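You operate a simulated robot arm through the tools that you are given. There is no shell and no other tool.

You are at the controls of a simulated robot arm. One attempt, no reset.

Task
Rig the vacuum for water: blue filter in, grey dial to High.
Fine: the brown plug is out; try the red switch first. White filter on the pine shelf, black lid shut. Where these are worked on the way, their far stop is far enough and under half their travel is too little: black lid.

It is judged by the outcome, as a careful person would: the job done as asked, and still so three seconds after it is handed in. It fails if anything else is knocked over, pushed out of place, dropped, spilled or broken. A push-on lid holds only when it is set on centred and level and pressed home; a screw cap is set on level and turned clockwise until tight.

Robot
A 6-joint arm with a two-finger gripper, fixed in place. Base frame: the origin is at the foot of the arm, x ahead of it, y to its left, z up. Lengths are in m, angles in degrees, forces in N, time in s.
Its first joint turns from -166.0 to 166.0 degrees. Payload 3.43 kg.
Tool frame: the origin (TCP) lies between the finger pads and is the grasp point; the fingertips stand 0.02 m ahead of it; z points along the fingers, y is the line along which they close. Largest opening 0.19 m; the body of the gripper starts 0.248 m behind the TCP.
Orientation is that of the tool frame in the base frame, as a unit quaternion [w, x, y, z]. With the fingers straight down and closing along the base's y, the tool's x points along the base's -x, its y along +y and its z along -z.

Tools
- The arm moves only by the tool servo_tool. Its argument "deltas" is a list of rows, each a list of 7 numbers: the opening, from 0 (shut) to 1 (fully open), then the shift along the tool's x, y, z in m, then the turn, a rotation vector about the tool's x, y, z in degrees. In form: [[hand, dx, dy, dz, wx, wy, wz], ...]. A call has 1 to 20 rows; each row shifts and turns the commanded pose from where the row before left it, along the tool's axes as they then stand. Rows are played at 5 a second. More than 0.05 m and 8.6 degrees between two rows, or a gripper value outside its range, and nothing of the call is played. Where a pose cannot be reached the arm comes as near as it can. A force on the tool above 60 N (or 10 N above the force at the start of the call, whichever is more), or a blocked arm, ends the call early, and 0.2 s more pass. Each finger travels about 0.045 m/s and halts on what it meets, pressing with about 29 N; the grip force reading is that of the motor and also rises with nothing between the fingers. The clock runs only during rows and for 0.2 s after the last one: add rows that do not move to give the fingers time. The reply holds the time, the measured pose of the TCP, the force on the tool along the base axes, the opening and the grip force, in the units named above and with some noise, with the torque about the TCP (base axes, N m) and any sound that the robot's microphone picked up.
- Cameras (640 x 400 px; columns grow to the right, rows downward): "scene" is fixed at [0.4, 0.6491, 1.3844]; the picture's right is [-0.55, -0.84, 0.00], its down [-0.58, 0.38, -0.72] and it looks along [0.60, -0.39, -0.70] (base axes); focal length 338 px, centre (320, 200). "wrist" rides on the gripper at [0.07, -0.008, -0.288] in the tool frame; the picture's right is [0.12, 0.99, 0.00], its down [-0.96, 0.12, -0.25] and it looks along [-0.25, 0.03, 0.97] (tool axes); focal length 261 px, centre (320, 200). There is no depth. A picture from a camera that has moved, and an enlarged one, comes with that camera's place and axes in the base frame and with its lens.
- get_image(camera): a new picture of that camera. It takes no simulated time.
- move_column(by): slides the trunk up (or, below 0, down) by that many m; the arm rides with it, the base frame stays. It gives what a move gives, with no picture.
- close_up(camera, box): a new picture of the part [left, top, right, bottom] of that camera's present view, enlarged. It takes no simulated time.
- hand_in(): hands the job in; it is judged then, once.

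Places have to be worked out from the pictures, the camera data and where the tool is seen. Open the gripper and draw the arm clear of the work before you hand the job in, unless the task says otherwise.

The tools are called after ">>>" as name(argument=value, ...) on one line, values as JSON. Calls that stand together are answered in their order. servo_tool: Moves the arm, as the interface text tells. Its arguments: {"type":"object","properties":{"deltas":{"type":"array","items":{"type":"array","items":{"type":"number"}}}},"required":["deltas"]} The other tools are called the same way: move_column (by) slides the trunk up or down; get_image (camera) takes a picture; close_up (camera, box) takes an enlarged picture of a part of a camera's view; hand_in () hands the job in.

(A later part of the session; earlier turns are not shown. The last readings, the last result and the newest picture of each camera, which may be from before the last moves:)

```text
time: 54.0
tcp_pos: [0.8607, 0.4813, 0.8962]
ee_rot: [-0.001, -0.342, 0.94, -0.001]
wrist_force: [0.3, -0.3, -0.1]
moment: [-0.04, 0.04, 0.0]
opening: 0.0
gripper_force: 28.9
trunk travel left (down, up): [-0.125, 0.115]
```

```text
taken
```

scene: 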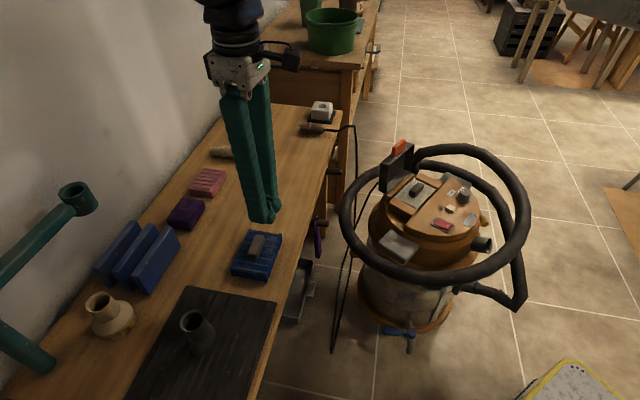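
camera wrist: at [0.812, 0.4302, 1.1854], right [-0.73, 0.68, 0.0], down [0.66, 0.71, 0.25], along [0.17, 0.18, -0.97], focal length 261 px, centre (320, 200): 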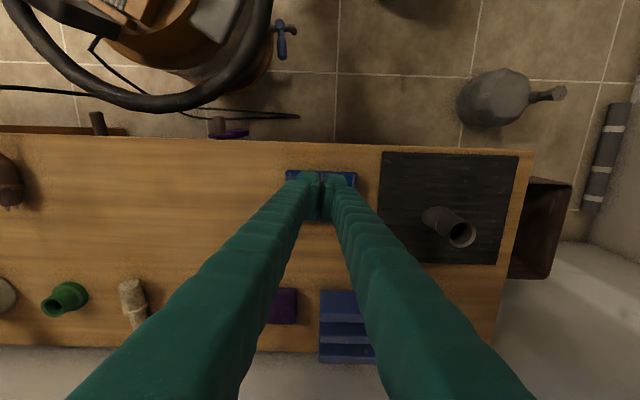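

The vertical reach is fine here, and the pine surface left of the blue filter is clear. I'll test the intended drop spot, about (0.99, 0.39), and how low I can go there.

>>> servo_tool(deltas=[[0, -0.0104, -0.0381, 0, 0, 0, 0], [0, -0.0104, -0.0381, 0, 0, 0, 0], [0, -0.0104, -0.0381, 0, 0, 0, 0], [0, -0.0104, -0.0381, 0, 0, 0, 0], [0, 0, 0, 0.03, 0, 0, 0], [0, 0, 0, 0.03, 0, 0, 0], [0, 0, 0, 0, 0, 0, 0]])

>>> get_image(camera="wrist")

>>> get_image(camera="scene")

```text
time: 55.6
tcp_pos: [0.9889, 0.3911, 0.8366]
ee_rot: [-0.001, -0.342, 0.94, -0.001]
wrist_force: [-0.2, -0.1, -0.1]
moment: [0.01, 0.01, 0.02]
opening: 0.0001
gripper_force: 28.8
trunk travel left (down, up): [-0.125, 0.115]
```

```text
taken
camera wrist: at [0.9399, 0.3391, 1.1257], right [-0.73, 0.68, 0.0], down [0.66, 0.71, 0.25], along [0.17, 0.18, -0.97], focal length 261 px, centre (320, 200)
```

wrist: 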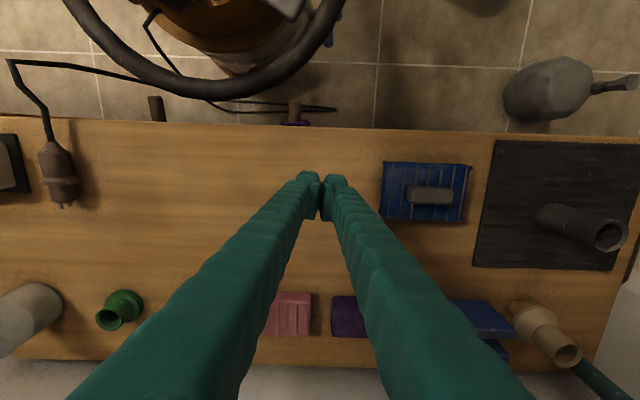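

```text
taken
```

scene: 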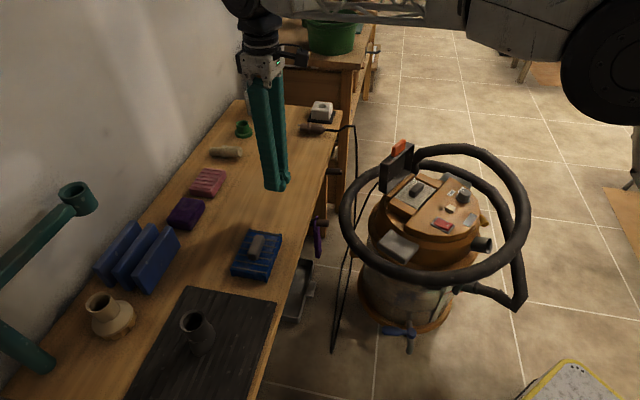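

Reach is good with a vertical tool. The blue filter is in full view here, so I'll zoom in to measure it.

>>> close_up(camera="wrist", box=[370, 145, 490, 235])

>>> close_up(camera="scene", box=[215, 215, 305, 290])

>>> close_up(camera="scene", box=[370, 130, 470, 215])

```text
4.44 times, centred on (430, 190) of wrist
camera zoom: at [0.9399, 0.3391, 1.1257], right [-0.73, 0.68, 0.0], down [0.66, 0.71, 0.25], along [0.17, 0.18, -0.97], focal length 1158 px, centre (-169, 244)
```

zoom: 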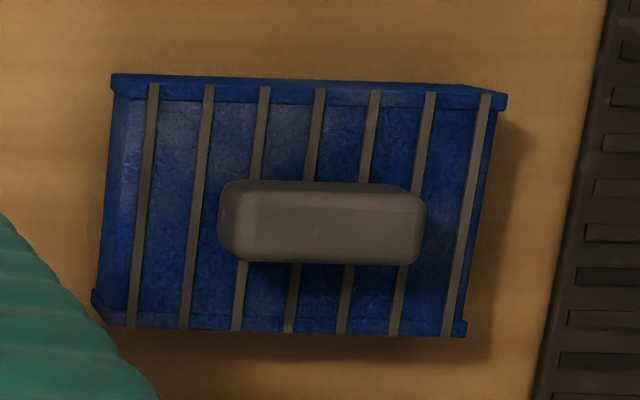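

```text
5.33 times, centred on (260, 252) of scene
camera zoom: at [0.4, 0.6491, 1.3844], right [-0.55, -0.84, 0.0], down [-0.58, 0.38, -0.72], along [0.6, -0.39, -0.7], focal length 1804 px, centre (640, -80)
```

zoom: 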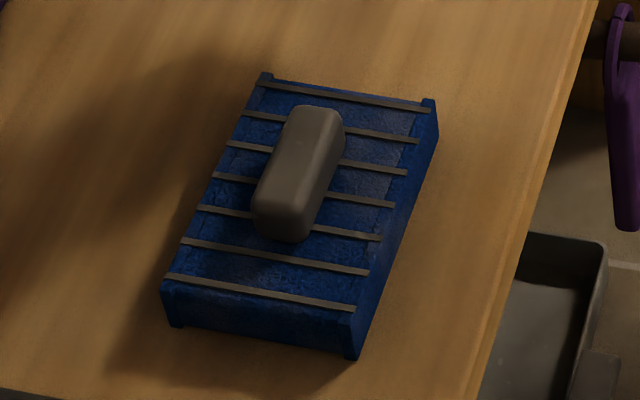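

```text
4.71 times, centred on (420, 172) of scene
camera zoom: at [0.4, 0.6491, 1.3844], right [-0.55, -0.84, 0.0], down [-0.58, 0.38, -0.72], along [0.6, -0.39, -0.7], focal length 1592 px, centre (-151, 329)
```

zoom: 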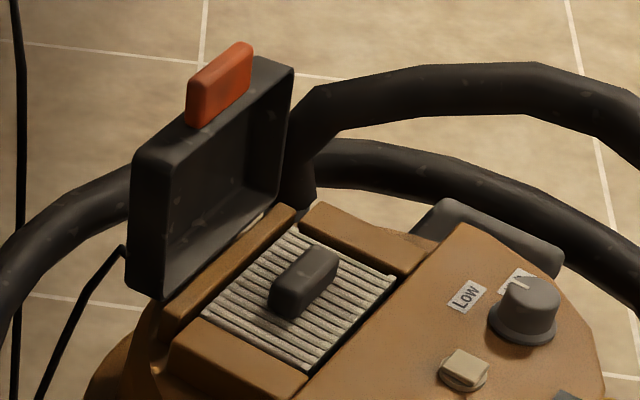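

The blue filter measures about 12.5 × 8.5 cm, with a grip bar along its long axis. Now I'll go back over the vacuum with the fingers about 9 cm apart to look straight down into the bay.

>>> servo_tool(deltas=[[0.3, 0, 0, -0.03, 0, 0, 0], [0.47, 0, 0, -0.03, 0, 0, 0], [0.47, 0.0352, -0.0289, 0, 0, 0, 0], [0.47, 0.0352, -0.0289, 0, 0, 0, 0], [0.47, 0.0352, -0.0289, 0, 0, 0, 0], [0.47, 0.0352, -0.0289, 0, 0, 0, 0], [0.47, 0.0352, -0.0289, 0, 0, 0, 0], [0.47, 0.0352, -0.0289, 0, 0, 0, 0], [0.47, 0.0352, -0.0289, 0, 0, 0, 0], [0.47, 0.0352, -0.0289, 0, 0, 0, 0], [0.47, 0.0352, -0.0289, 0, 0, 0, 0], [0.47, 0.0352, -0.0289, 0, 0, 0, 0], [0.47, 0, 0, 0, 0, 0, 6.5], [0.47, 0, 0, 0, 0, 0, 6.5], [0.47, 0, 0, 0, 0, 0, 6.5], [0.47, 0, 0, 0, 0, 0, 6.5], [0.47, 0, 0, 0, 0, 0, 0]])

>>> get_image(camera="wrist")

>>> close_up(camera="wrist", box=[250, 130, 390, 260])

```text
time: 59.2
tcp_pos: [0.9065, -0.0579, 0.897]
ee_rot: [0.0, -0.121, 0.993, 0.0]
wrist_force: [-0.1, 0.3, 0.1]
moment: [-0.02, 0.02, 0.02]
opening: 0.0891
gripper_force: 0.0
trunk travel left (down, up): [-0.125, 0.115]
```

```text
taken
camera wrist: at [0.8397, -0.0836, 1.1863], right [-0.35, 0.93, 0.0], down [0.91, 0.34, 0.25], along [0.23, 0.09, -0.97], focal length 261 px, centre (320, 200)
```

wrist: 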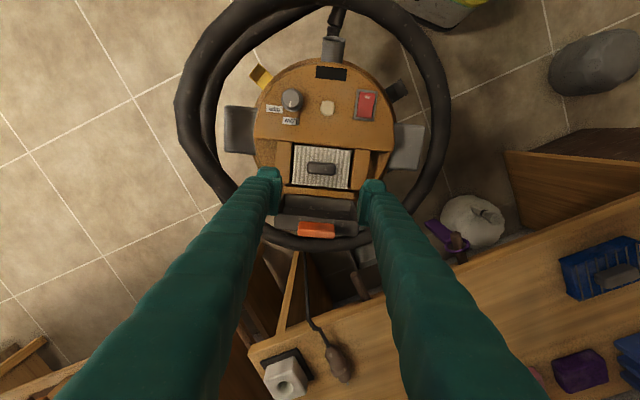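

```text
3.08 times, centred on (320, 195) of wrist
camera zoom: at [0.8397, -0.0836, 1.1863], right [-0.35, 0.93, 0.0], down [0.91, 0.34, 0.25], along [0.23, 0.09, -0.97], focal length 802 px, centre (320, 215)
```

zoom: 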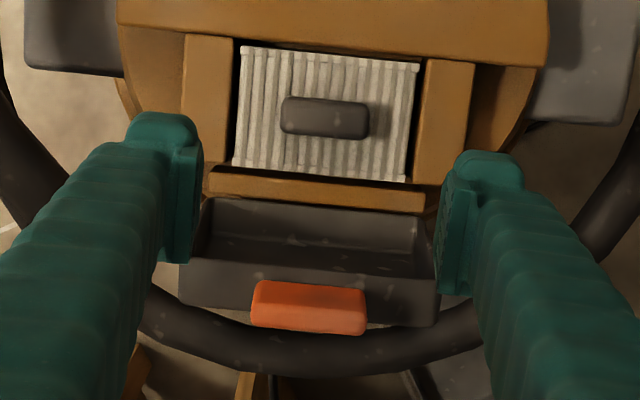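

I have a clear top view: the white filter's handle is about 6 × 2.5 cm, top at z≈0.646, 4 mm toward +l of the TCP. I'll narrow the opening to 7.5 cm and descend to just above it.

>>> servo_tool(deltas=[[0.4, 0, 0.004, 0.04, 0, 0, 0], [0.4, 0, 0, 0.04, 0, 0, 0], [0.4, 0, 0, 0.04, 0, 0, 0], [0.4, 0, 0, 0.04, 0, 0, 0], [0.4, 0, 0, 0.04, 0, 0, 0], [0.4, 0, 0, 0, 0, 0, 0]])

>>> close_up(camera="wrist", box=[250, 110, 390, 240])

>>> close_up(camera="scene", box=[370, 130, 470, 215])

```text
time: 60.6
tcp_pos: [0.9085, -0.0564, 0.6945]
ee_rot: [0.0, -0.122, 0.993, 0.0]
wrist_force: [0.1, 0.2, -0.3]
moment: [0.04, 0.0, -0.02]
opening: 0.076
gripper_force: 0.0
trunk travel left (down, up): [-0.125, 0.115]
```

```text
3.08 times, centred on (320, 175) of wrist
camera zoom: at [0.8422, -0.0815, 0.9845], right [-0.36, 0.93, 0.0], down [0.91, 0.35, 0.25], along [0.23, 0.09, -0.97], focal length 802 px, centre (320, 277)
```

zoom: 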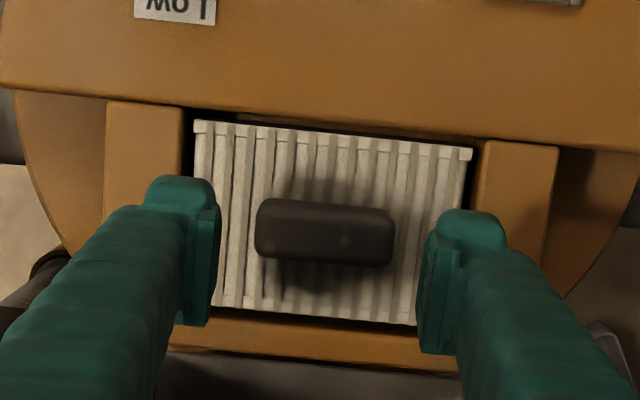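

```text
4.71 times, centred on (420, 172) of scene
camera zoom: at [0.4, 0.6491, 1.3844], right [-0.55, -0.84, 0.0], down [-0.58, 0.38, -0.72], along [0.6, -0.39, -0.7], focal length 1592 px, centre (-151, 329)
```

zoom: 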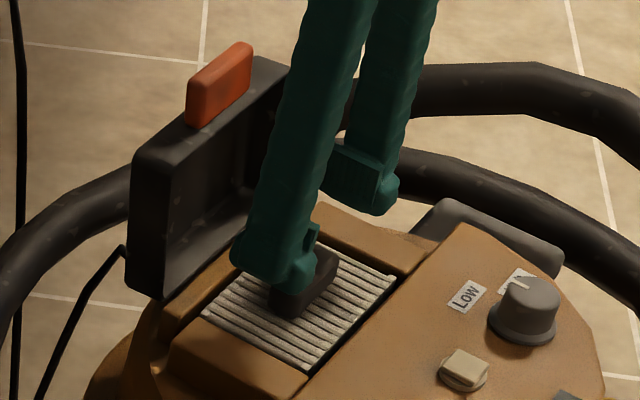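

The handle is centred within 2–4 mm. I'll correct that and descend to grip height (TCP z≈0.652).

>>> servo_tool(deltas=[[0.4, 0.004, 0.002, 0.015, 0, 0, 0], [0.4, 0, 0, 0.015, 0, 0, 0], [0.4, 0, 0, 0.0125, 0, 0, 0], [0.4, 0, 0, 0, 0, 0, 0]])

>>> close_up(camera="wrist", box=[250, 110, 390, 240])

>>> close_up(camera="scene", box=[385, 155, 445, 205])

```text
time: 61.6
tcp_pos: [0.9019, -0.0546, 0.6529]
ee_rot: [0.0, -0.122, 0.993, 0.0]
wrist_force: [0.5, 0.5, -0.1]
moment: [0.0, 0.0, 0.02]
opening: 0.0759
gripper_force: 0.0
trunk travel left (down, up): [-0.125, 0.115]
```

```text
3.08 times, centred on (320, 175) of wrist
camera zoom: at [0.8341, -0.079, 0.9414], right [-0.36, 0.93, 0.0], down [0.91, 0.34, 0.25], along [0.23, 0.09, -0.97], focal length 802 px, centre (320, 277)
```

zoom: 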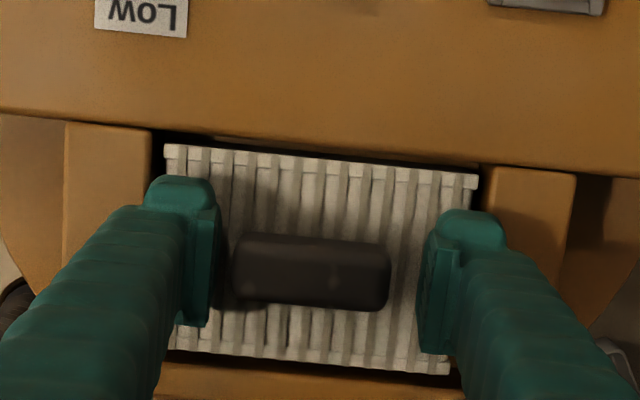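

```text
8.00 times, centred on (415, 180) of scene
camera zoom: at [0.4, 0.6491, 1.3844], right [-0.55, -0.84, 0.0], down [-0.58, 0.38, -0.72], along [0.6, -0.39, -0.7], focal length 2706 px, centre (-440, 360)
```

zoom: 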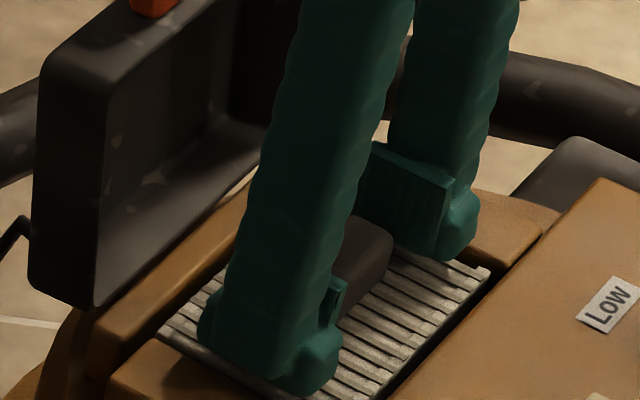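

The handle sits between the pads and there's no contact force. I'll make a tiny correction, then close on the handle ends.

>>> servo_tool(deltas=[[0.4, -0.003, -0.002, 0, 0, 0, 0], [0.25, 0, 0, 0, 0, 0, 0], [0.2, 0, 0, 0, 0, 0, 0], [0.2, 0, 0, 0, 0, 0, 0], [0.2, 0, 0, 0, 0, 0, 0]])

>>> close_up(camera="wrist", box=[250, 110, 390, 240])

```text
time: 62.8
tcp_pos: [0.9048, -0.0544, 0.6537]
ee_rot: [0.0, -0.122, 0.993, 0.0]
wrist_force: [0.6, 0.2, -0.2]
moment: [0.01, 0.01, 0.05]
opening: 0.0589
gripper_force: 29.4
trunk travel left (down, up): [-0.125, 0.115]
```

```text
3.08 times, centred on (320, 175) of wrist
camera zoom: at [0.8381, -0.0799, 0.9427], right [-0.36, 0.93, 0.0], down [0.91, 0.34, 0.25], along [0.23, 0.09, -0.97], focal length 802 px, centre (320, 277)
```

zoom: 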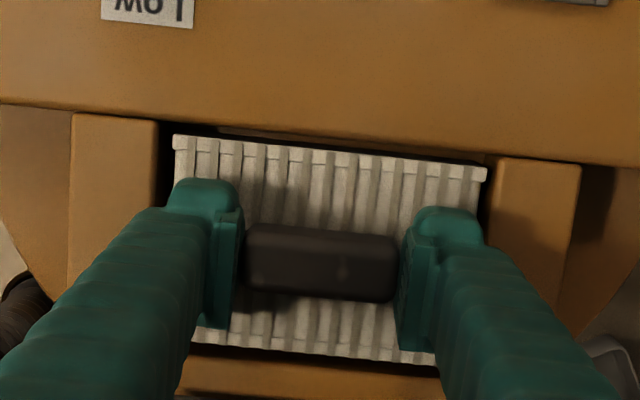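

Firm grip at 0.059 m with negligible side load. I'll lift straight up slowly.

>>> servo_tool(deltas=[[0.2, 0, 0, -0.008, 0, 0, 0], [0.2, 0, 0, -0.01, 0, 0, 0], [0.2, 0, 0, -0.012, 0, 0, 0], [0.2, 0, 0, -0.015, 0, 0, 0], [0.2, 0, 0, -0.015, 0, 0, 0], [0.2, 0, 0, 0, 0, 0, 0]])

>>> close_up(camera="scene", box=[370, 120, 470, 205])

>>> close_up(camera="wrist", box=[240, 110, 400, 240])

```text
time: 64.2
tcp_pos: [0.9033, -0.0524, 0.7133]
ee_rot: [0.0, -0.122, 0.993, 0.0]
wrist_force: [0.6, -0.1, -0.7]
moment: [0.0, 0.03, 0.0]
opening: 0.0589
gripper_force: 28.8
trunk travel left (down, up): [-0.125, 0.115]
```

```text
4.71 times, centred on (420, 162) of scene
camera zoom: at [0.4, 0.6491, 1.3844], right [-0.55, -0.84, 0.0], down [-0.58, 0.38, -0.72], along [0.6, -0.39, -0.7], focal length 1592 px, centre (-151, 376)
```

zoom: 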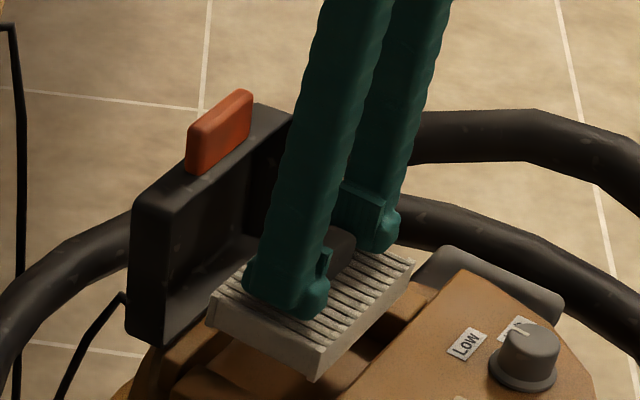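

```text
3.08 times, centred on (320, 175) of wrist
camera zoom: at [0.8379, -0.0776, 1.0035], right [-0.36, 0.93, 0.0], down [0.91, 0.35, 0.25], along [0.23, 0.09, -0.97], focal length 802 px, centre (320, 277)
```

zoom: 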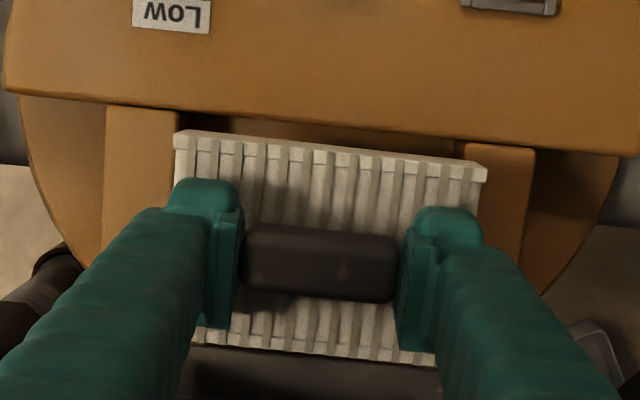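

The white filter is out cleanly and level. I'll raise it, turn to the shelf's yaw (~45°) and carry it over the clear pine spot beside the blue filter.

>>> servo_tool(deltas=[[0.2, 0, 0, -0.044, 0, 0, 0], [0.2, 0, 0, -0.044, 0, 0, 0], [0.2, 0, 0, -0.044, 0, 0, 0], [0.2, 0, 0, -0.044, 0, 0, 0], [0.2, 0, 0, -0.044, 0, 0, 0], [0.2, 0, 0, 0, 0, 0, -7.75], [0.2, 0, 0, 0, 0, 0, -7.75], [0.2, 0, 0, 0, 0, 0, -7.75], [0.2, 0, 0, 0, 0, 0, -7.75], [0.2, -0.0339, 0.0223, 0, 0, 0, 0], [0.2, -0.0339, 0.0223, 0, 0, 0, 0], [0.2, -0.0339, 0.0223, 0, 0, 0, 0], [0.2, -0.0339, 0.0223, 0, 0, 0, 0], [0.2, -0.0339, 0.0223, 0, 0, 0, 0], [0.2, -0.0339, 0.0223, 0, 0, 0, 0], [0.2, -0.0339, 0.0223, 0, 0, 0, 0], [0.2, -0.0339, 0.0223, 0, 0, 0, 0], [0.2, -0.0339, 0.0223, 0, 0, 0, 0], [0.2, -0.0339, 0.0223, 0, 0, 0, 0], [0.2, -0.0339, 0.0223, 0, 0, 0, 0]])

>>> get_image(camera="wrist")

>>> get_image(camera="scene")

```text
time: 68.4
tcp_pos: [0.9974, 0.383, 0.9347]
ee_rot: [0.0, -0.383, 0.924, 0.0]
wrist_force: [-0.8, -0.7, -0.8]
moment: [0.13, -0.09, -0.01]
opening: 0.0588
gripper_force: 29.1
trunk travel left (down, up): [-0.125, 0.115]
```

```text
taken
camera wrist: at [0.953, 0.3273, 1.2236], right [-0.79, 0.62, 0.0], down [0.6, 0.76, 0.25], along [0.15, 0.2, -0.97], focal length 261 px, centre (320, 200)
```

wrist: 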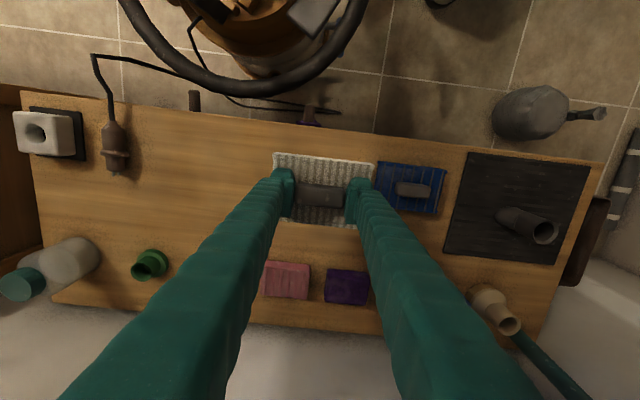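

```text
taken
```

scene: 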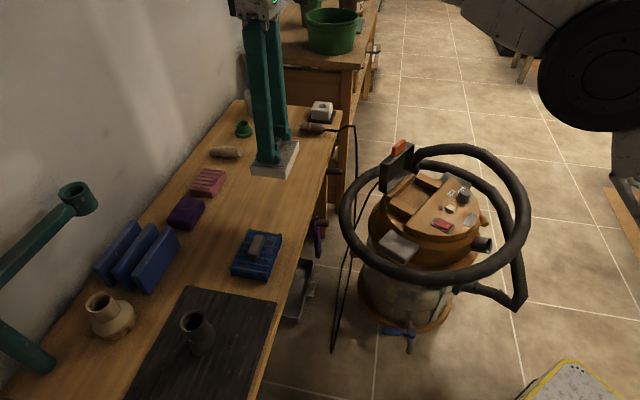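

The white filter is over the clear pine area. Lowering toward the surface (expected contact near TCP z≈0.776).

>>> servo_tool(deltas=[[0.2, 0, 0, 0.04, 0, 0, 0], [0.2, 0, 0, 0.04, 0, 0, 0], [0.2, 0, 0, 0.04, 0, 0, 0], [0.2, 0, 0, 0.02, 0, 0, 0], [0.2, 0, 0, 0, 0, 0, 0]])

>>> get_image(camera="wrist")

>>> close_up(camera="scene", box=[220, 120, 340, 220])

```text
time: 69.6
tcp_pos: [0.9925, 0.3832, 0.7949]
ee_rot: [0.0, -0.383, 0.924, 0.0]
wrist_force: [-0.1, 0.1, -1.3]
moment: [-0.01, 0.0, 0.02]
opening: 0.0585
gripper_force: 28.8
trunk travel left (down, up): [-0.125, 0.115]
```

```text
taken
camera wrist: at [0.9495, 0.3275, 1.0841], right [-0.79, 0.62, 0.0], down [0.6, 0.76, 0.25], along [0.15, 0.19, -0.97], focal length 261 px, centre (320, 200)
```

wrist: 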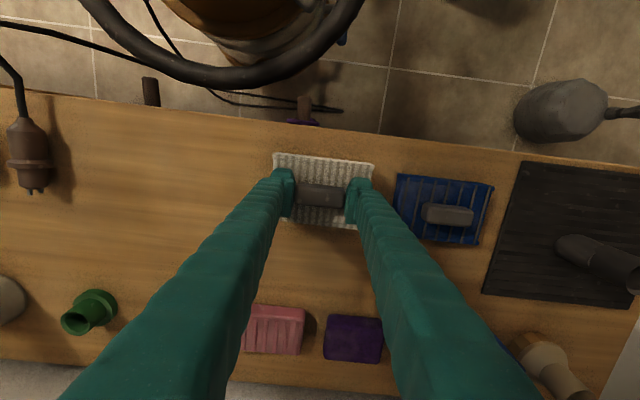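

```text
4.00 times, centred on (280, 170) of scene
camera zoom: at [0.4, 0.6491, 1.3844], right [-0.55, -0.84, 0.0], down [-0.58, 0.38, -0.72], along [0.6, -0.39, -0.7], focal length 1353 px, centre (480, 320)
```

zoom: 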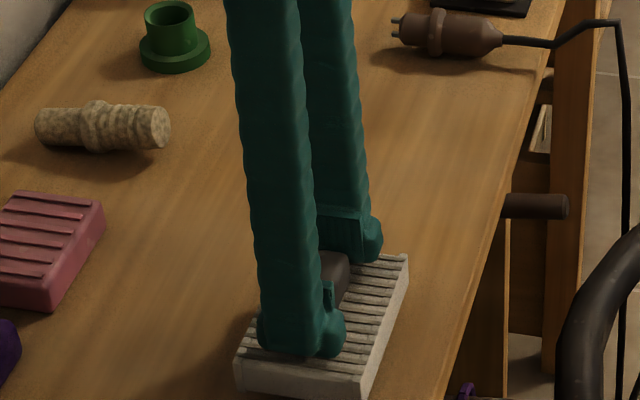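

About 2 cm above the surface, with good margins to the bench edge and the blue filter. Lowering gently until it touches.

>>> servo_tool(deltas=[[0.2, 0, 0, 0.005, 0, 0, 0], [0.2, 0, 0, 0.005, 0, 0, 0], [0.2, 0, 0, 0.003, 0, 0, 0], [0.2, 0, 0, 0.003, 0, 0, 0], [0.2, 0, 0, 0, 0, 0, 0]])

>>> close_up(camera="scene", box=[240, 150, 320, 220])

```text
time: 70.8
tcp_pos: [0.995, 0.3841, 0.7789]
ee_rot: [0.0, -0.382, 0.924, 0.0]
wrist_force: [-0.6, 0.6, -1.4]
moment: [0.01, 0.02, -0.01]
opening: 0.0589
gripper_force: 29.3
trunk travel left (down, up): [-0.125, 0.115]
```

```text
5.71 times, centred on (280, 185) of scene
camera zoom: at [0.4, 0.6491, 1.3844], right [-0.55, -0.84, 0.0], down [-0.58, 0.38, -0.72], along [0.6, -0.39, -0.7], focal length 1933 px, centre (549, 286)
```

zoom: 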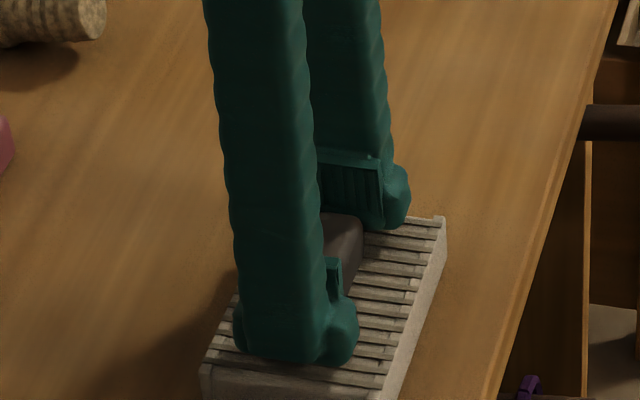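

Still slightly above the surface, with no contact force yet. Continuing in 2 mm steps.

>>> servo_tool(deltas=[[0.2, 0, 0, 0.002, 0, 0, 0], [0.2, 0, 0, 0.002, 0, 0, 0], [0.2, 0, 0, 0, 0, 0, 0]])

>>> close_up(camera="scene", box=[235, 150, 325, 225])

```text
time: 71.6
tcp_pos: [0.9933, 0.3835, 0.7746]
ee_rot: [0.0, -0.383, 0.924, 0.0]
wrist_force: [0.4, 0.2, -1.6]
moment: [0.04, 0.02, -0.01]
opening: 0.0588
gripper_force: 29.2
trunk travel left (down, up): [-0.125, 0.115]
```

```text
5.33 times, centred on (280, 188) of scene
camera zoom: at [0.4, 0.6491, 1.3844], right [-0.55, -0.84, 0.0], down [-0.58, 0.38, -0.72], along [0.6, -0.39, -0.7], focal length 1804 px, centre (533, 267)
```

zoom: 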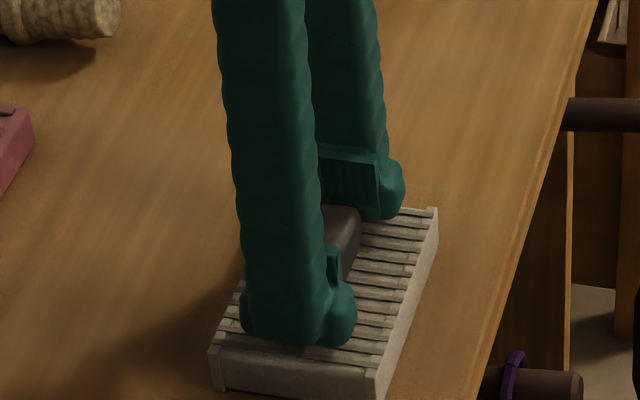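

Very close now. A few more 2 mm steps, watching for contact.

>>> servo_tool(deltas=[[0.2, 0, 0, 0.002, 0, 0, 0], [0.2, 0, 0, 0.002, 0, 0, 0], [0.2, 0, 0, 0.002, 0, 0, 0], [0.2, 0, 0, 0, 0, 0, 0]])

>>> close_up(camera="scene", box=[235, 150, 325, 225])

```text
time: 72.6
tcp_pos: [0.9946, 0.3831, 0.7725]
ee_rot: [0.001, -0.382, 0.924, 0.0]
wrist_force: [0.3, 0.8, 25.0]
moment: [0.02, -0.03, 0.02]
opening: 0.0589
gripper_force: 28.9
trunk travel left (down, up): [-0.125, 0.115]
```

```text
5.33 times, centred on (280, 188) of scene
camera zoom: at [0.4, 0.6491, 1.3844], right [-0.55, -0.84, 0.0], down [-0.58, 0.38, -0.72], along [0.6, -0.39, -0.7], focal length 1804 px, centre (533, 267)
```

zoom: 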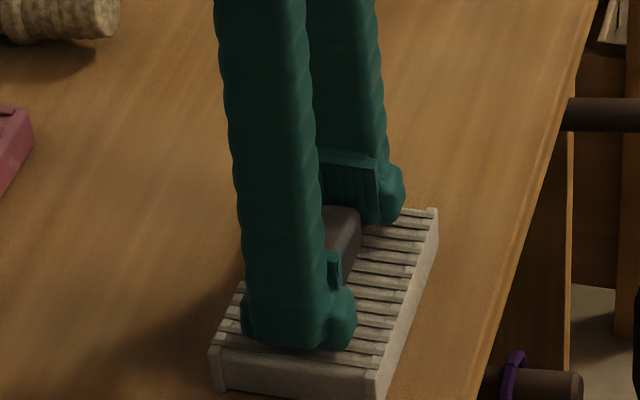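

Contact is confirmed (25 N), so it's down flat at TCP z≈0.773. I'll ease off 3 mm, release, and rise straight up.

>>> servo_tool(deltas=[[0.2, 0, 0, -0.003, 0, 0, 0], [0.2, 0, 0, 0, 0, 0, 0], [0.4, 0, 0, 0, 0, 0, 0], [0.4, 0, 0, 0, 0, 0, 0], [0.4, 0, 0, 0, 0, 0, 0], [0.4, 0, 0, -0.02, 0, 0, 0], [0.4, 0, 0, -0.04, 0, 0, 0], [0.4, 0, 0, -0.04, 0, 0, 0], [0.4, 0, 0, 0, 0, 0, 0]])

>>> get_image(camera="wrist")

>>> close_up(camera="scene", box=[200, 130, 340, 290])

```text
time: 74.6
tcp_pos: [0.9935, 0.3829, 0.8683]
ee_rot: [0.0, -0.382, 0.924, 0.0]
wrist_force: [0.1, -0.3, -0.3]
moment: [-0.01, 0.01, -0.02]
opening: 0.0762
gripper_force: 0.0
trunk travel left (down, up): [-0.125, 0.115]
```

```text
taken
camera wrist: at [0.9493, 0.3273, 1.1581], right [-0.79, 0.62, 0.0], down [0.6, 0.76, 0.25], along [0.15, 0.19, -0.97], focal length 261 px, centre (320, 200)
```

wrist: 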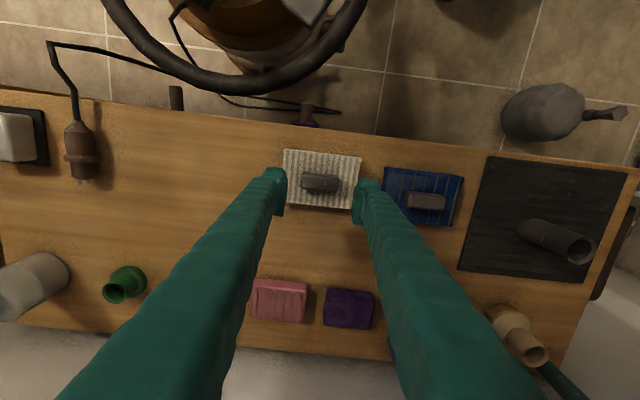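

```text
2.50 times, centred on (270, 210) of scene
camera zoom: at [0.4, 0.6491, 1.3844], right [-0.55, -0.84, 0.0], down [-0.58, 0.38, -0.72], along [0.6, -0.39, -0.7], focal length 846 px, centre (445, 175)
```

zoom: 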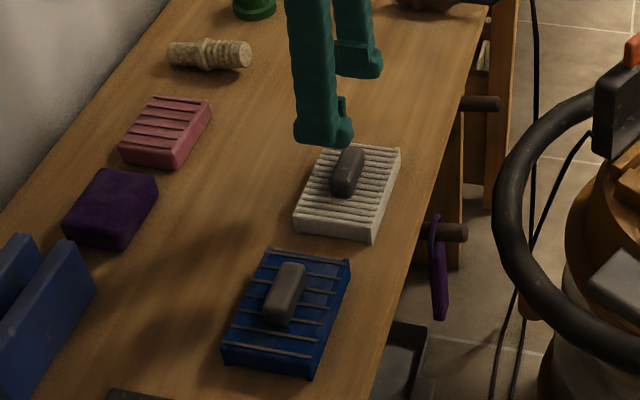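

The white filter rests flat on the pine shelf, clear of everything. Next I'll move over the blue filter's handle, ~16.5 cm along the shelf.

>>> servo_tool(deltas=[[0.4, -0.00325, 0.04125, 0, 0, 0, 0], [0.4, -0.00325, 0.04125, 0, 0, 0, 0], [0.4, -0.00325, 0.04125, 0, 0, 0, 0], [0.4, -0.00325, 0.04125, 0, 0, 0, 0], [0.4, 0, 0, 0.04, 0, 0, 0], [0.4, 0, 0, 0, 0, 0, 0]])

>>> close_up(camera="wrist", box=[240, 110, 400, 240])

>>> close_up(camera="scene", box=[200, 170, 320, 290])

```text
time: 76.0
tcp_pos: [0.8853, 0.5105, 0.8314]
ee_rot: [0.0, -0.383, 0.924, 0.0]
wrist_force: [0.1, 0.6, 0.6]
moment: [-0.02, -0.03, 0.03]
opening: 0.0761
gripper_force: 0.0
trunk travel left (down, up): [-0.125, 0.115]
```

```text
3.08 times, centred on (320, 175) of wrist
camera zoom: at [0.8407, 0.4549, 1.1209], right [-0.79, 0.62, 0.0], down [0.6, 0.76, 0.25], along [0.15, 0.19, -0.97], focal length 802 px, centre (320, 277)
```

zoom: 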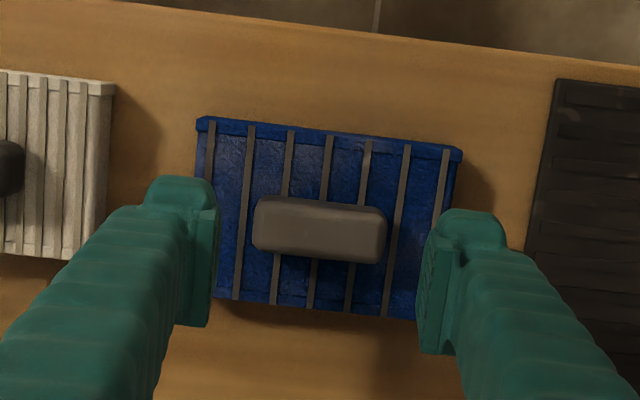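

```text
3.33 times, centred on (260, 230) of scene
camera zoom: at [0.4, 0.6491, 1.3844], right [-0.55, -0.84, 0.0], down [-0.58, 0.38, -0.72], along [0.6, -0.39, -0.7], focal length 1127 px, centre (520, 100)
```

zoom: 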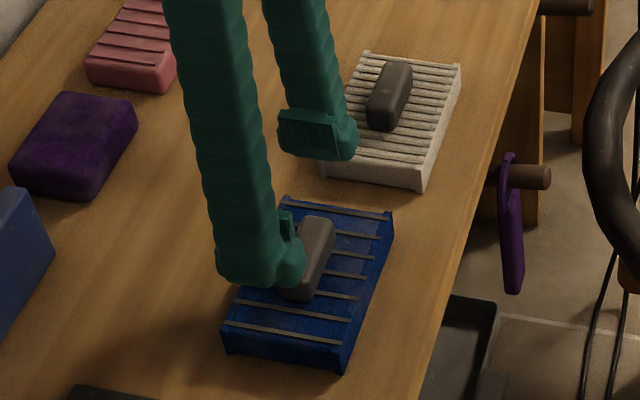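

Well aligned with the blue handle. Descending to the same grip height as used for the white one (TCP z≈0.773).

>>> servo_tool(deltas=[[0.4, 0.0015, 0, 0.025, 0, 0, 0], [0.4, 0, 0, 0.02, 0, 0, 0], [0.4, 0, 0, 0.0125, 0, 0, 0], [0.4, 0, 0, 0, 0, 0, 0]])

>>> close_up(camera="wrist", box=[240, 110, 400, 240])

>>> close_up(camera="scene", box=[210, 200, 300, 290])

```text
time: 77.0
tcp_pos: [0.8847, 0.5094, 0.772]
ee_rot: [0.001, -0.383, 0.924, 0.0]
wrist_force: [0.2, 0.3, -0.4]
moment: [-0.01, 0.01, 0.02]
opening: 0.0759
gripper_force: 0.2
trunk travel left (down, up): [-0.125, 0.115]
```

```text
3.08 times, centred on (320, 175) of wrist
camera zoom: at [0.8401, 0.4533, 1.0616], right [-0.79, 0.62, 0.0], down [0.6, 0.76, 0.25], along [0.15, 0.19, -0.97], focal length 802 px, centre (320, 277)
```

zoom: 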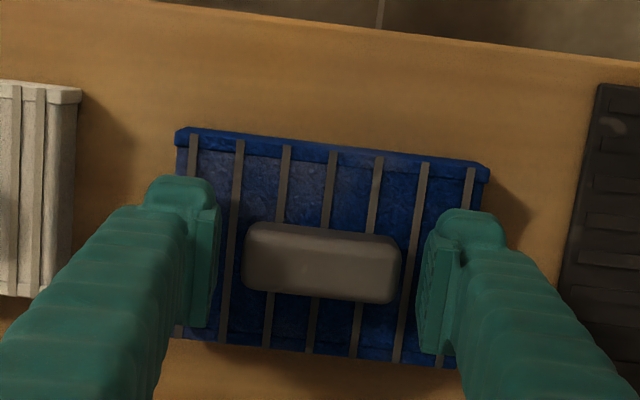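

```text
4.44 times, centred on (255, 245) of scene
camera zoom: at [0.4, 0.6491, 1.3844], right [-0.55, -0.84, 0.0], down [-0.58, 0.38, -0.72], along [0.6, -0.39, -0.7], focal length 1503 px, centre (609, 0)
```

zoom: 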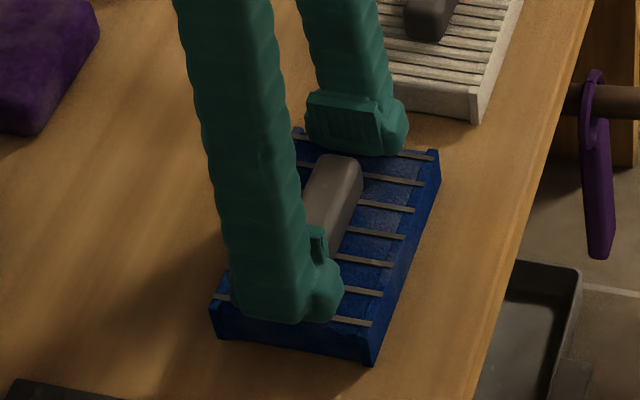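

The handle is squarely between the pads with no contact. Closing on it, then lifting a little to check the hold.

>>> servo_tool(deltas=[[0.25, 0, 0, 0, 0, 0, 0], [0.2, 0, 0, 0, 0, 0, 0], [0.2, 0, 0, 0, 0, 0, 0], [0.2, 0, 0, 0, 0, 0, 0], [0.2, 0, 0, -0.01, 0, 0, 0], [0.2, 0, 0, -0.02, 0, 0, 0], [0.2, 0, 0, -0.03, 0, 0, 0], [0.2, 0, 0, 0, 0, 0, 0]])

>>> close_up(camera="wrist", box=[240, 110, 400, 240])

>>> close_up(camera="scene", box=[200, 180, 320, 290])

```text
time: 78.8
tcp_pos: [0.8848, 0.5062, 0.8345]
ee_rot: [0.001, -0.383, 0.924, 0.0]
wrist_force: [0.2, -0.1, 0.0]
moment: [-0.01, -0.01, 0.0]
opening: 0.0586
gripper_force: 28.9
trunk travel left (down, up): [-0.125, 0.115]
```

```text
3.08 times, centred on (320, 175) of wrist
camera zoom: at [0.8415, 0.4513, 1.1221], right [-0.79, 0.62, 0.0], down [0.6, 0.76, 0.25], along [0.15, 0.19, -0.97], focal length 802 px, centre (320, 277)
```

zoom: 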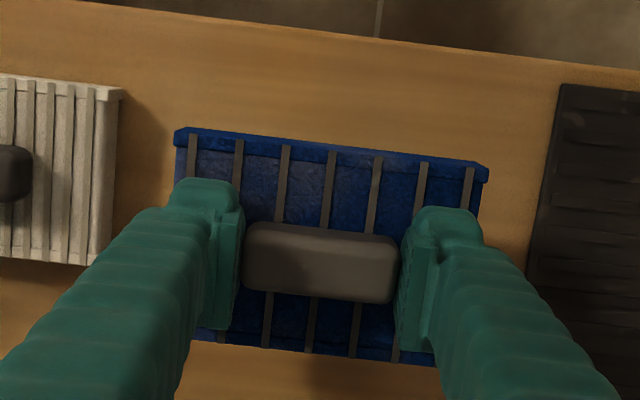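

```text
3.64 times, centred on (260, 235) of scene
camera zoom: at [0.4, 0.6491, 1.3844], right [-0.55, -0.84, 0.0], down [-0.58, 0.38, -0.72], along [0.6, -0.39, -0.7], focal length 1230 px, centre (538, 73)
```

zoom: 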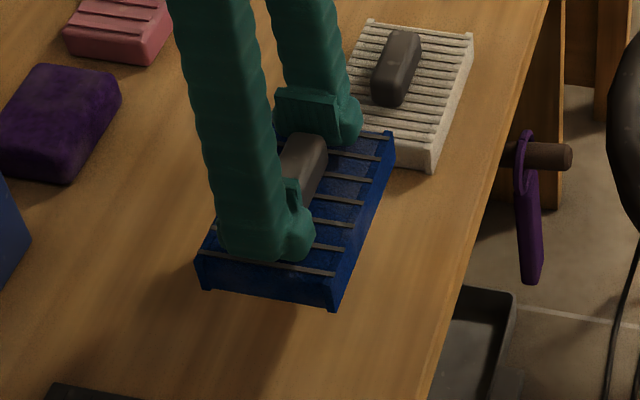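

The blue filter is held just as the white one was (same opening and offset), so the same TCP pose should seat it. I'll raise it, carry it over the bay and turn back to the vacuum's yaw.

>>> servo_tool(deltas=[[0.2, 0, 0, -0.048, 0, 0, 0], [0.2, 0, 0, -0.048, 0, 0, 0], [0.2, 0.0294, -0.0316, 0, 0, 0, 0], [0.2, 0.0294, -0.0316, 0, 0, 0, 0], [0.2, 0.0294, -0.0316, 0, 0, 0, 0], [0.2, 0.0294, -0.0316, 0, 0, 0, 0], [0.2, 0.0294, -0.0316, 0, 0, 0, 0], [0.2, 0.0294, -0.0316, 0, 0, 0, 0], [0.2, 0.0294, -0.0316, 0, 0, 0, 0], [0.2, 0.0294, -0.0316, 0, 0, 0, 0], [0.2, 0.0294, -0.0316, 0, 0, 0, 0], [0.2, 0.0294, -0.0316, 0, 0, 0, 0], [0.2, 0.0294, -0.0316, 0, 0, 0, 0], [0.2, 0.0294, -0.0316, 0, 0, 0, 0], [0.2, 0.0294, -0.0316, 0, 0, 0, 0], [0.2, 0, 0, 0, 0, 0, 7.75], [0.2, 0, 0, 0, 0, 0, 7.75], [0.2, 0, 0, 0, 0, 0, 7.75], [0.2, 0, 0, 0, 0, 0, 7.75], [0.2, 0, 0, 0, 0, 0, 0]])

>>> get_image(camera="wrist")

>>> get_image(camera="scene")

```text
time: 83.0
tcp_pos: [0.9069, -0.0528, 0.9299]
ee_rot: [0.0, -0.121, 0.993, 0.0]
wrist_force: [0.8, 0.7, -0.5]
moment: [0.03, -0.04, 0.01]
opening: 0.0587
gripper_force: 29.5
trunk travel left (down, up): [-0.125, 0.115]
```

```text
taken
camera wrist: at [0.8402, -0.0787, 1.219], right [-0.35, 0.94, 0.0], down [0.91, 0.34, 0.25], along [0.23, 0.09, -0.97], focal length 261 px, centre (320, 200)
```

wrist: 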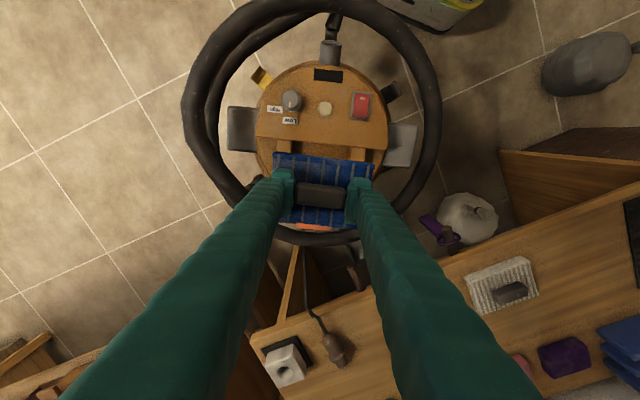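

```text
taken
```

scene: 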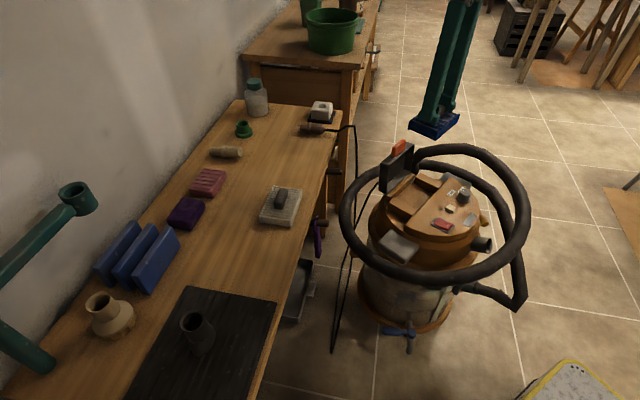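

Commanded offsets sum to within ~2 mm of the white filter's pick pose. I'll compare the blue filter's pose in the hand using the same zoom as before.

>>> close_up(camera="wrist", box=[250, 110, 390, 240])

>>> close_up(camera="scene", box=[370, 140, 470, 225])

```text
3.08 times, centred on (320, 175) of wrist
camera zoom: at [0.8402, -0.0787, 1.219], right [-0.35, 0.94, 0.0], down [0.91, 0.34, 0.25], along [0.23, 0.09, -0.97], focal length 802 px, centre (320, 277)
```

zoom: 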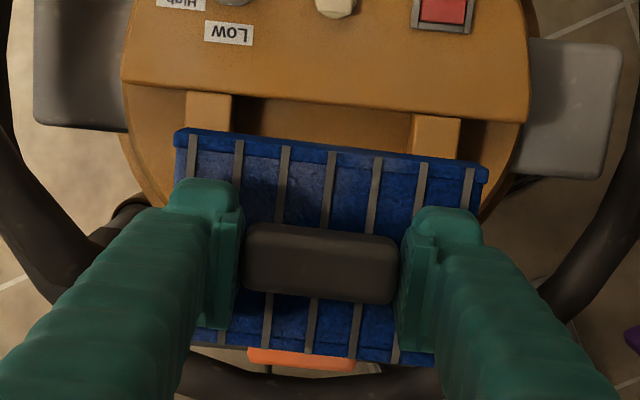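

```text
4.71 times, centred on (420, 182) of scene
camera zoom: at [0.4, 0.6491, 1.3844], right [-0.55, -0.84, 0.0], down [-0.58, 0.38, -0.72], along [0.6, -0.39, -0.7], focal length 1592 px, centre (-151, 282)
```

zoom: 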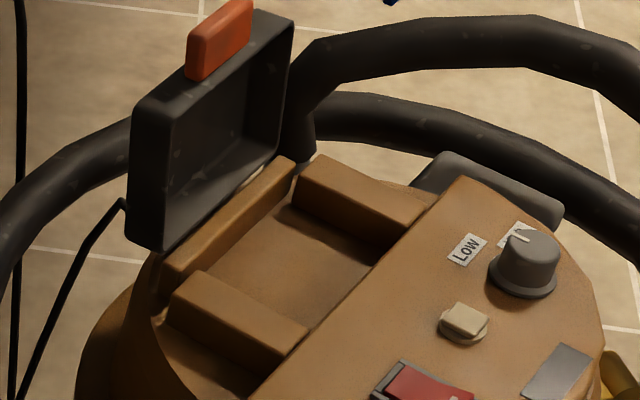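

The blue filter sits in the hand exactly as the white one did, and the bay is empty and clean. I'll descend to just above the bay and check alignment.

>>> servo_tool(deltas=[[0.2, 0.002, -0.0005, 0.042, 0, 0, 0], [0.2, 0, 0, 0.042, 0, 0, 0], [0.2, 0, 0, 0.042, 0, 0, 0], [0.2, 0, 0, 0.042, 0, 0, 0], [0.2, 0, 0, 0.04, 0, 0, 0], [0.2, 0, 0, 0, 0, 0, 0]])

>>> close_up(camera="wrist", box=[240, 110, 400, 240])

>>> close_up(camera="scene", box=[370, 130, 470, 215])

```text
time: 84.4
tcp_pos: [0.9037, -0.0556, 0.7209]
ee_rot: [0.001, -0.122, 0.993, 0.0]
wrist_force: [0.1, 0.1, -0.1]
moment: [-0.01, 0.01, 0.02]
opening: 0.0586
gripper_force: 29.0
trunk travel left (down, up): [-0.125, 0.115]
```

```text
3.08 times, centred on (320, 175) of wrist
camera zoom: at [0.8381, -0.0806, 1.0102], right [-0.36, 0.93, 0.0], down [0.91, 0.34, 0.25], along [0.23, 0.09, -0.97], focal length 802 px, centre (320, 277)
```

zoom: 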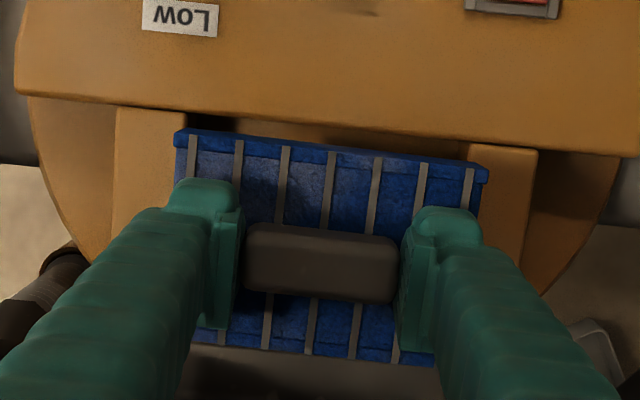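

```text
4.71 times, centred on (420, 172) of scene
camera zoom: at [0.4, 0.6491, 1.3844], right [-0.55, -0.84, 0.0], down [-0.58, 0.38, -0.72], along [0.6, -0.39, -0.7], focal length 1592 px, centre (-151, 329)
```

zoom: 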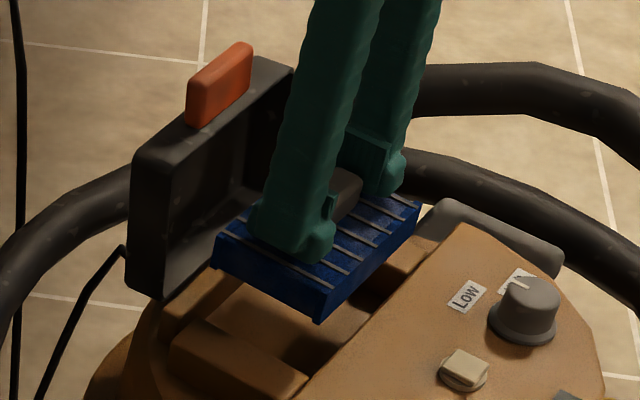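

Alignment looks good, perhaps 1–2 mm off toward -l. I'll hold for a moment to read the settled pose before inserting.

>>> servo_tool(deltas=[[0.2, 0, 0, 0, 0, 0, 0], [0.2, 0, 0, 0, 0, 0, 0]])

>>> close_up(camera="wrist", box=[240, 110, 400, 240])

```text
time: 85.0
tcp_pos: [0.9054, -0.0557, 0.7221]
ee_rot: [0.0, -0.122, 0.993, -0.001]
wrist_force: [-0.2, 0.4, -1.0]
moment: [0.0, 0.02, -0.03]
opening: 0.0586
gripper_force: 29.1
trunk travel left (down, up): [-0.125, 0.115]
```

```text
3.08 times, centred on (320, 175) of wrist
camera zoom: at [0.8382, -0.0806, 1.0106], right [-0.36, 0.93, 0.0], down [0.91, 0.34, 0.25], along [0.23, 0.09, -0.97], focal length 802 px, centre (320, 277)
```

zoom: 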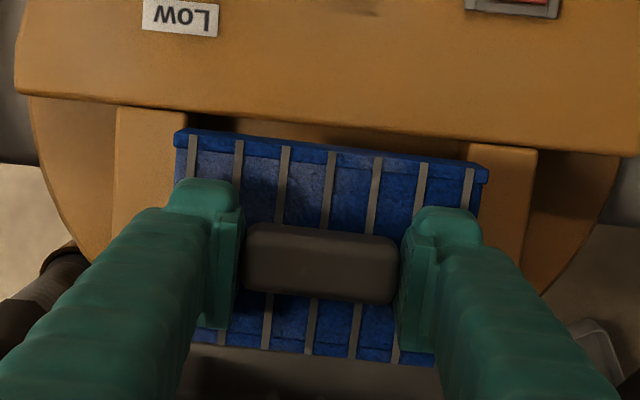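

Geometry matches the white filter's seated position to about 1 mm. Inserting slowly.

>>> servo_tool(deltas=[[0.2, 0, 0, 0.012, 0, 0, 0], [0.2, 0, 0, 0.012, 0, 0, 0], [0.2, 0, 0, 0.012, 0, 0, 0], [0.2, 0, 0, 0.01, 0, 0, 0], [0.2, 0, 0, 0, 0, 0, 0]])

>>> close_up(camera="wrist", box=[240, 110, 400, 240])

>>> close_up(camera="scene", box=[380, 145, 450, 210])

```text
time: 86.2
tcp_pos: [0.9058, -0.0548, 0.6762]
ee_rot: [0.001, -0.121, 0.993, -0.001]
wrist_force: [0.9, 0.4, -0.3]
moment: [-0.03, 0.02, -0.02]
opening: 0.0588
gripper_force: 28.8
trunk travel left (down, up): [-0.125, 0.115]
```

```text
3.08 times, centred on (320, 175) of wrist
camera zoom: at [0.8385, -0.0795, 0.9649], right [-0.36, 0.93, 0.0], down [0.91, 0.35, 0.25], along [0.23, 0.09, -0.97], focal length 802 px, centre (320, 277)
```

zoom: 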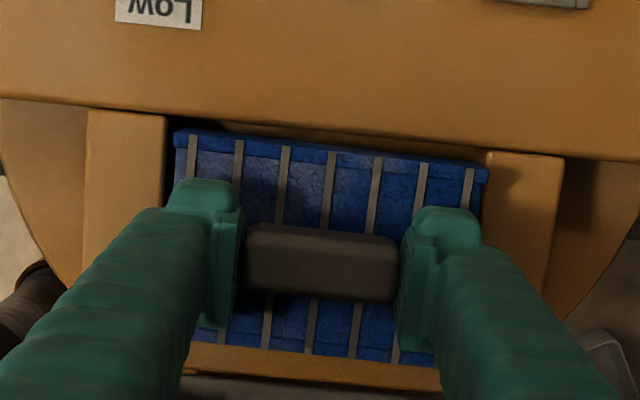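

```text
6.15 times, centred on (415, 178) of scene
camera zoom: at [0.4, 0.6491, 1.3844], right [-0.55, -0.84, 0.0], down [-0.58, 0.38, -0.72], along [0.6, -0.39, -0.7], focal length 2081 px, centre (-265, 338)
```

zoom: 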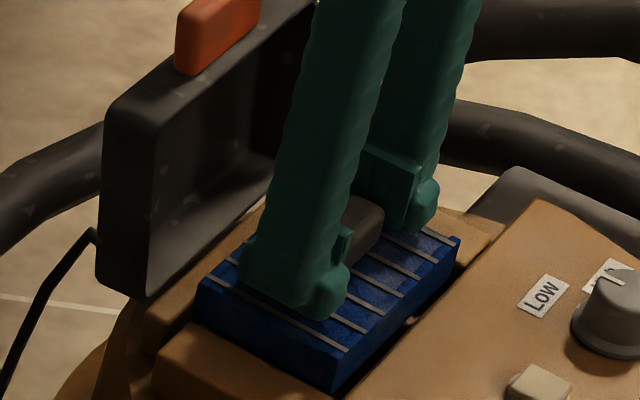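

Entering cleanly with no side force and the rim gaps match the white filter's. Continuing down to the seat.

>>> servo_tool(deltas=[[0.2, 0, -0.001, 0.006, 0, 0, 0], [0.2, 0, 0, 0.006, 0, 0, 0], [0.2, 0, 0, 0.006, 0, 0, 0], [0.2, 0, 0, 0.003, 0, 0, 0], [0.2, 0, 0, 0, 0, 0, 0]])

>>> close_up(camera="wrist", box=[240, 110, 400, 240])

>>> close_up(camera="scene", box=[380, 145, 450, 210])

```text
time: 87.4
tcp_pos: [0.906, -0.0545, 0.6548]
ee_rot: [0.0, -0.122, 0.993, 0.0]
wrist_force: [0.7, -0.1, -0.6]
moment: [0.01, -0.02, -0.01]
opening: 0.0588
gripper_force: 29.0
trunk travel left (down, up): [-0.125, 0.115]
```

```text
3.08 times, centred on (320, 175) of wrist
camera zoom: at [0.8383, -0.0808, 0.9434], right [-0.36, 0.93, 0.0], down [0.91, 0.34, 0.25], along [0.23, 0.09, -0.97], focal length 802 px, centre (320, 277)
```

zoom: 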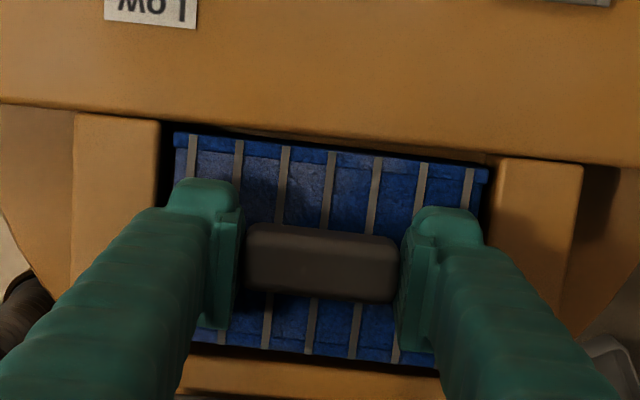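

```text
6.15 times, centred on (415, 178) of scene
camera zoom: at [0.4, 0.6491, 1.3844], right [-0.55, -0.84, 0.0], down [-0.58, 0.38, -0.72], along [0.6, -0.39, -0.7], focal length 2081 px, centre (-265, 338)
```

zoom: 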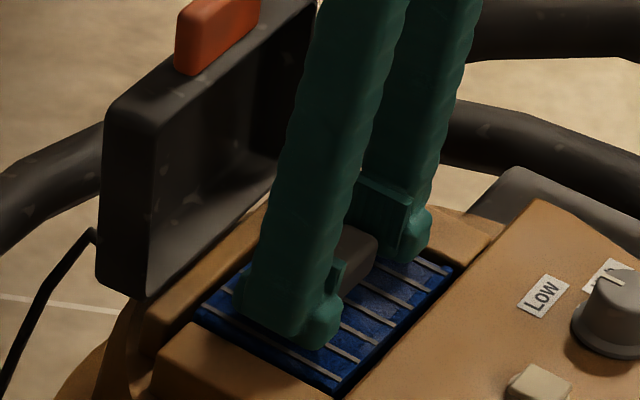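

It's now at essentially the seated depth (0.655 against 0.654 for the white). A couple of 1.5 mm steps to feel the seat.

>>> servo_tool(deltas=[[0.2, 0, 0, 0.0015, 0, 0, 0], [0.2, 0, 0, 0.0015, 0, 0, 0], [0.2, 0, 0, 0, 0, 0, 0]])

```text
time: 88.2
tcp_pos: [0.9055, -0.0538, 0.6523]
ee_rot: [0.0, -0.121, 0.993, 0.0]
wrist_force: [0.0, 0.3, 3.6]
moment: [0.01, 0.14, -0.05]
opening: 0.0586
gripper_force: 28.7
trunk travel left (down, up): [-0.125, 0.115]
```

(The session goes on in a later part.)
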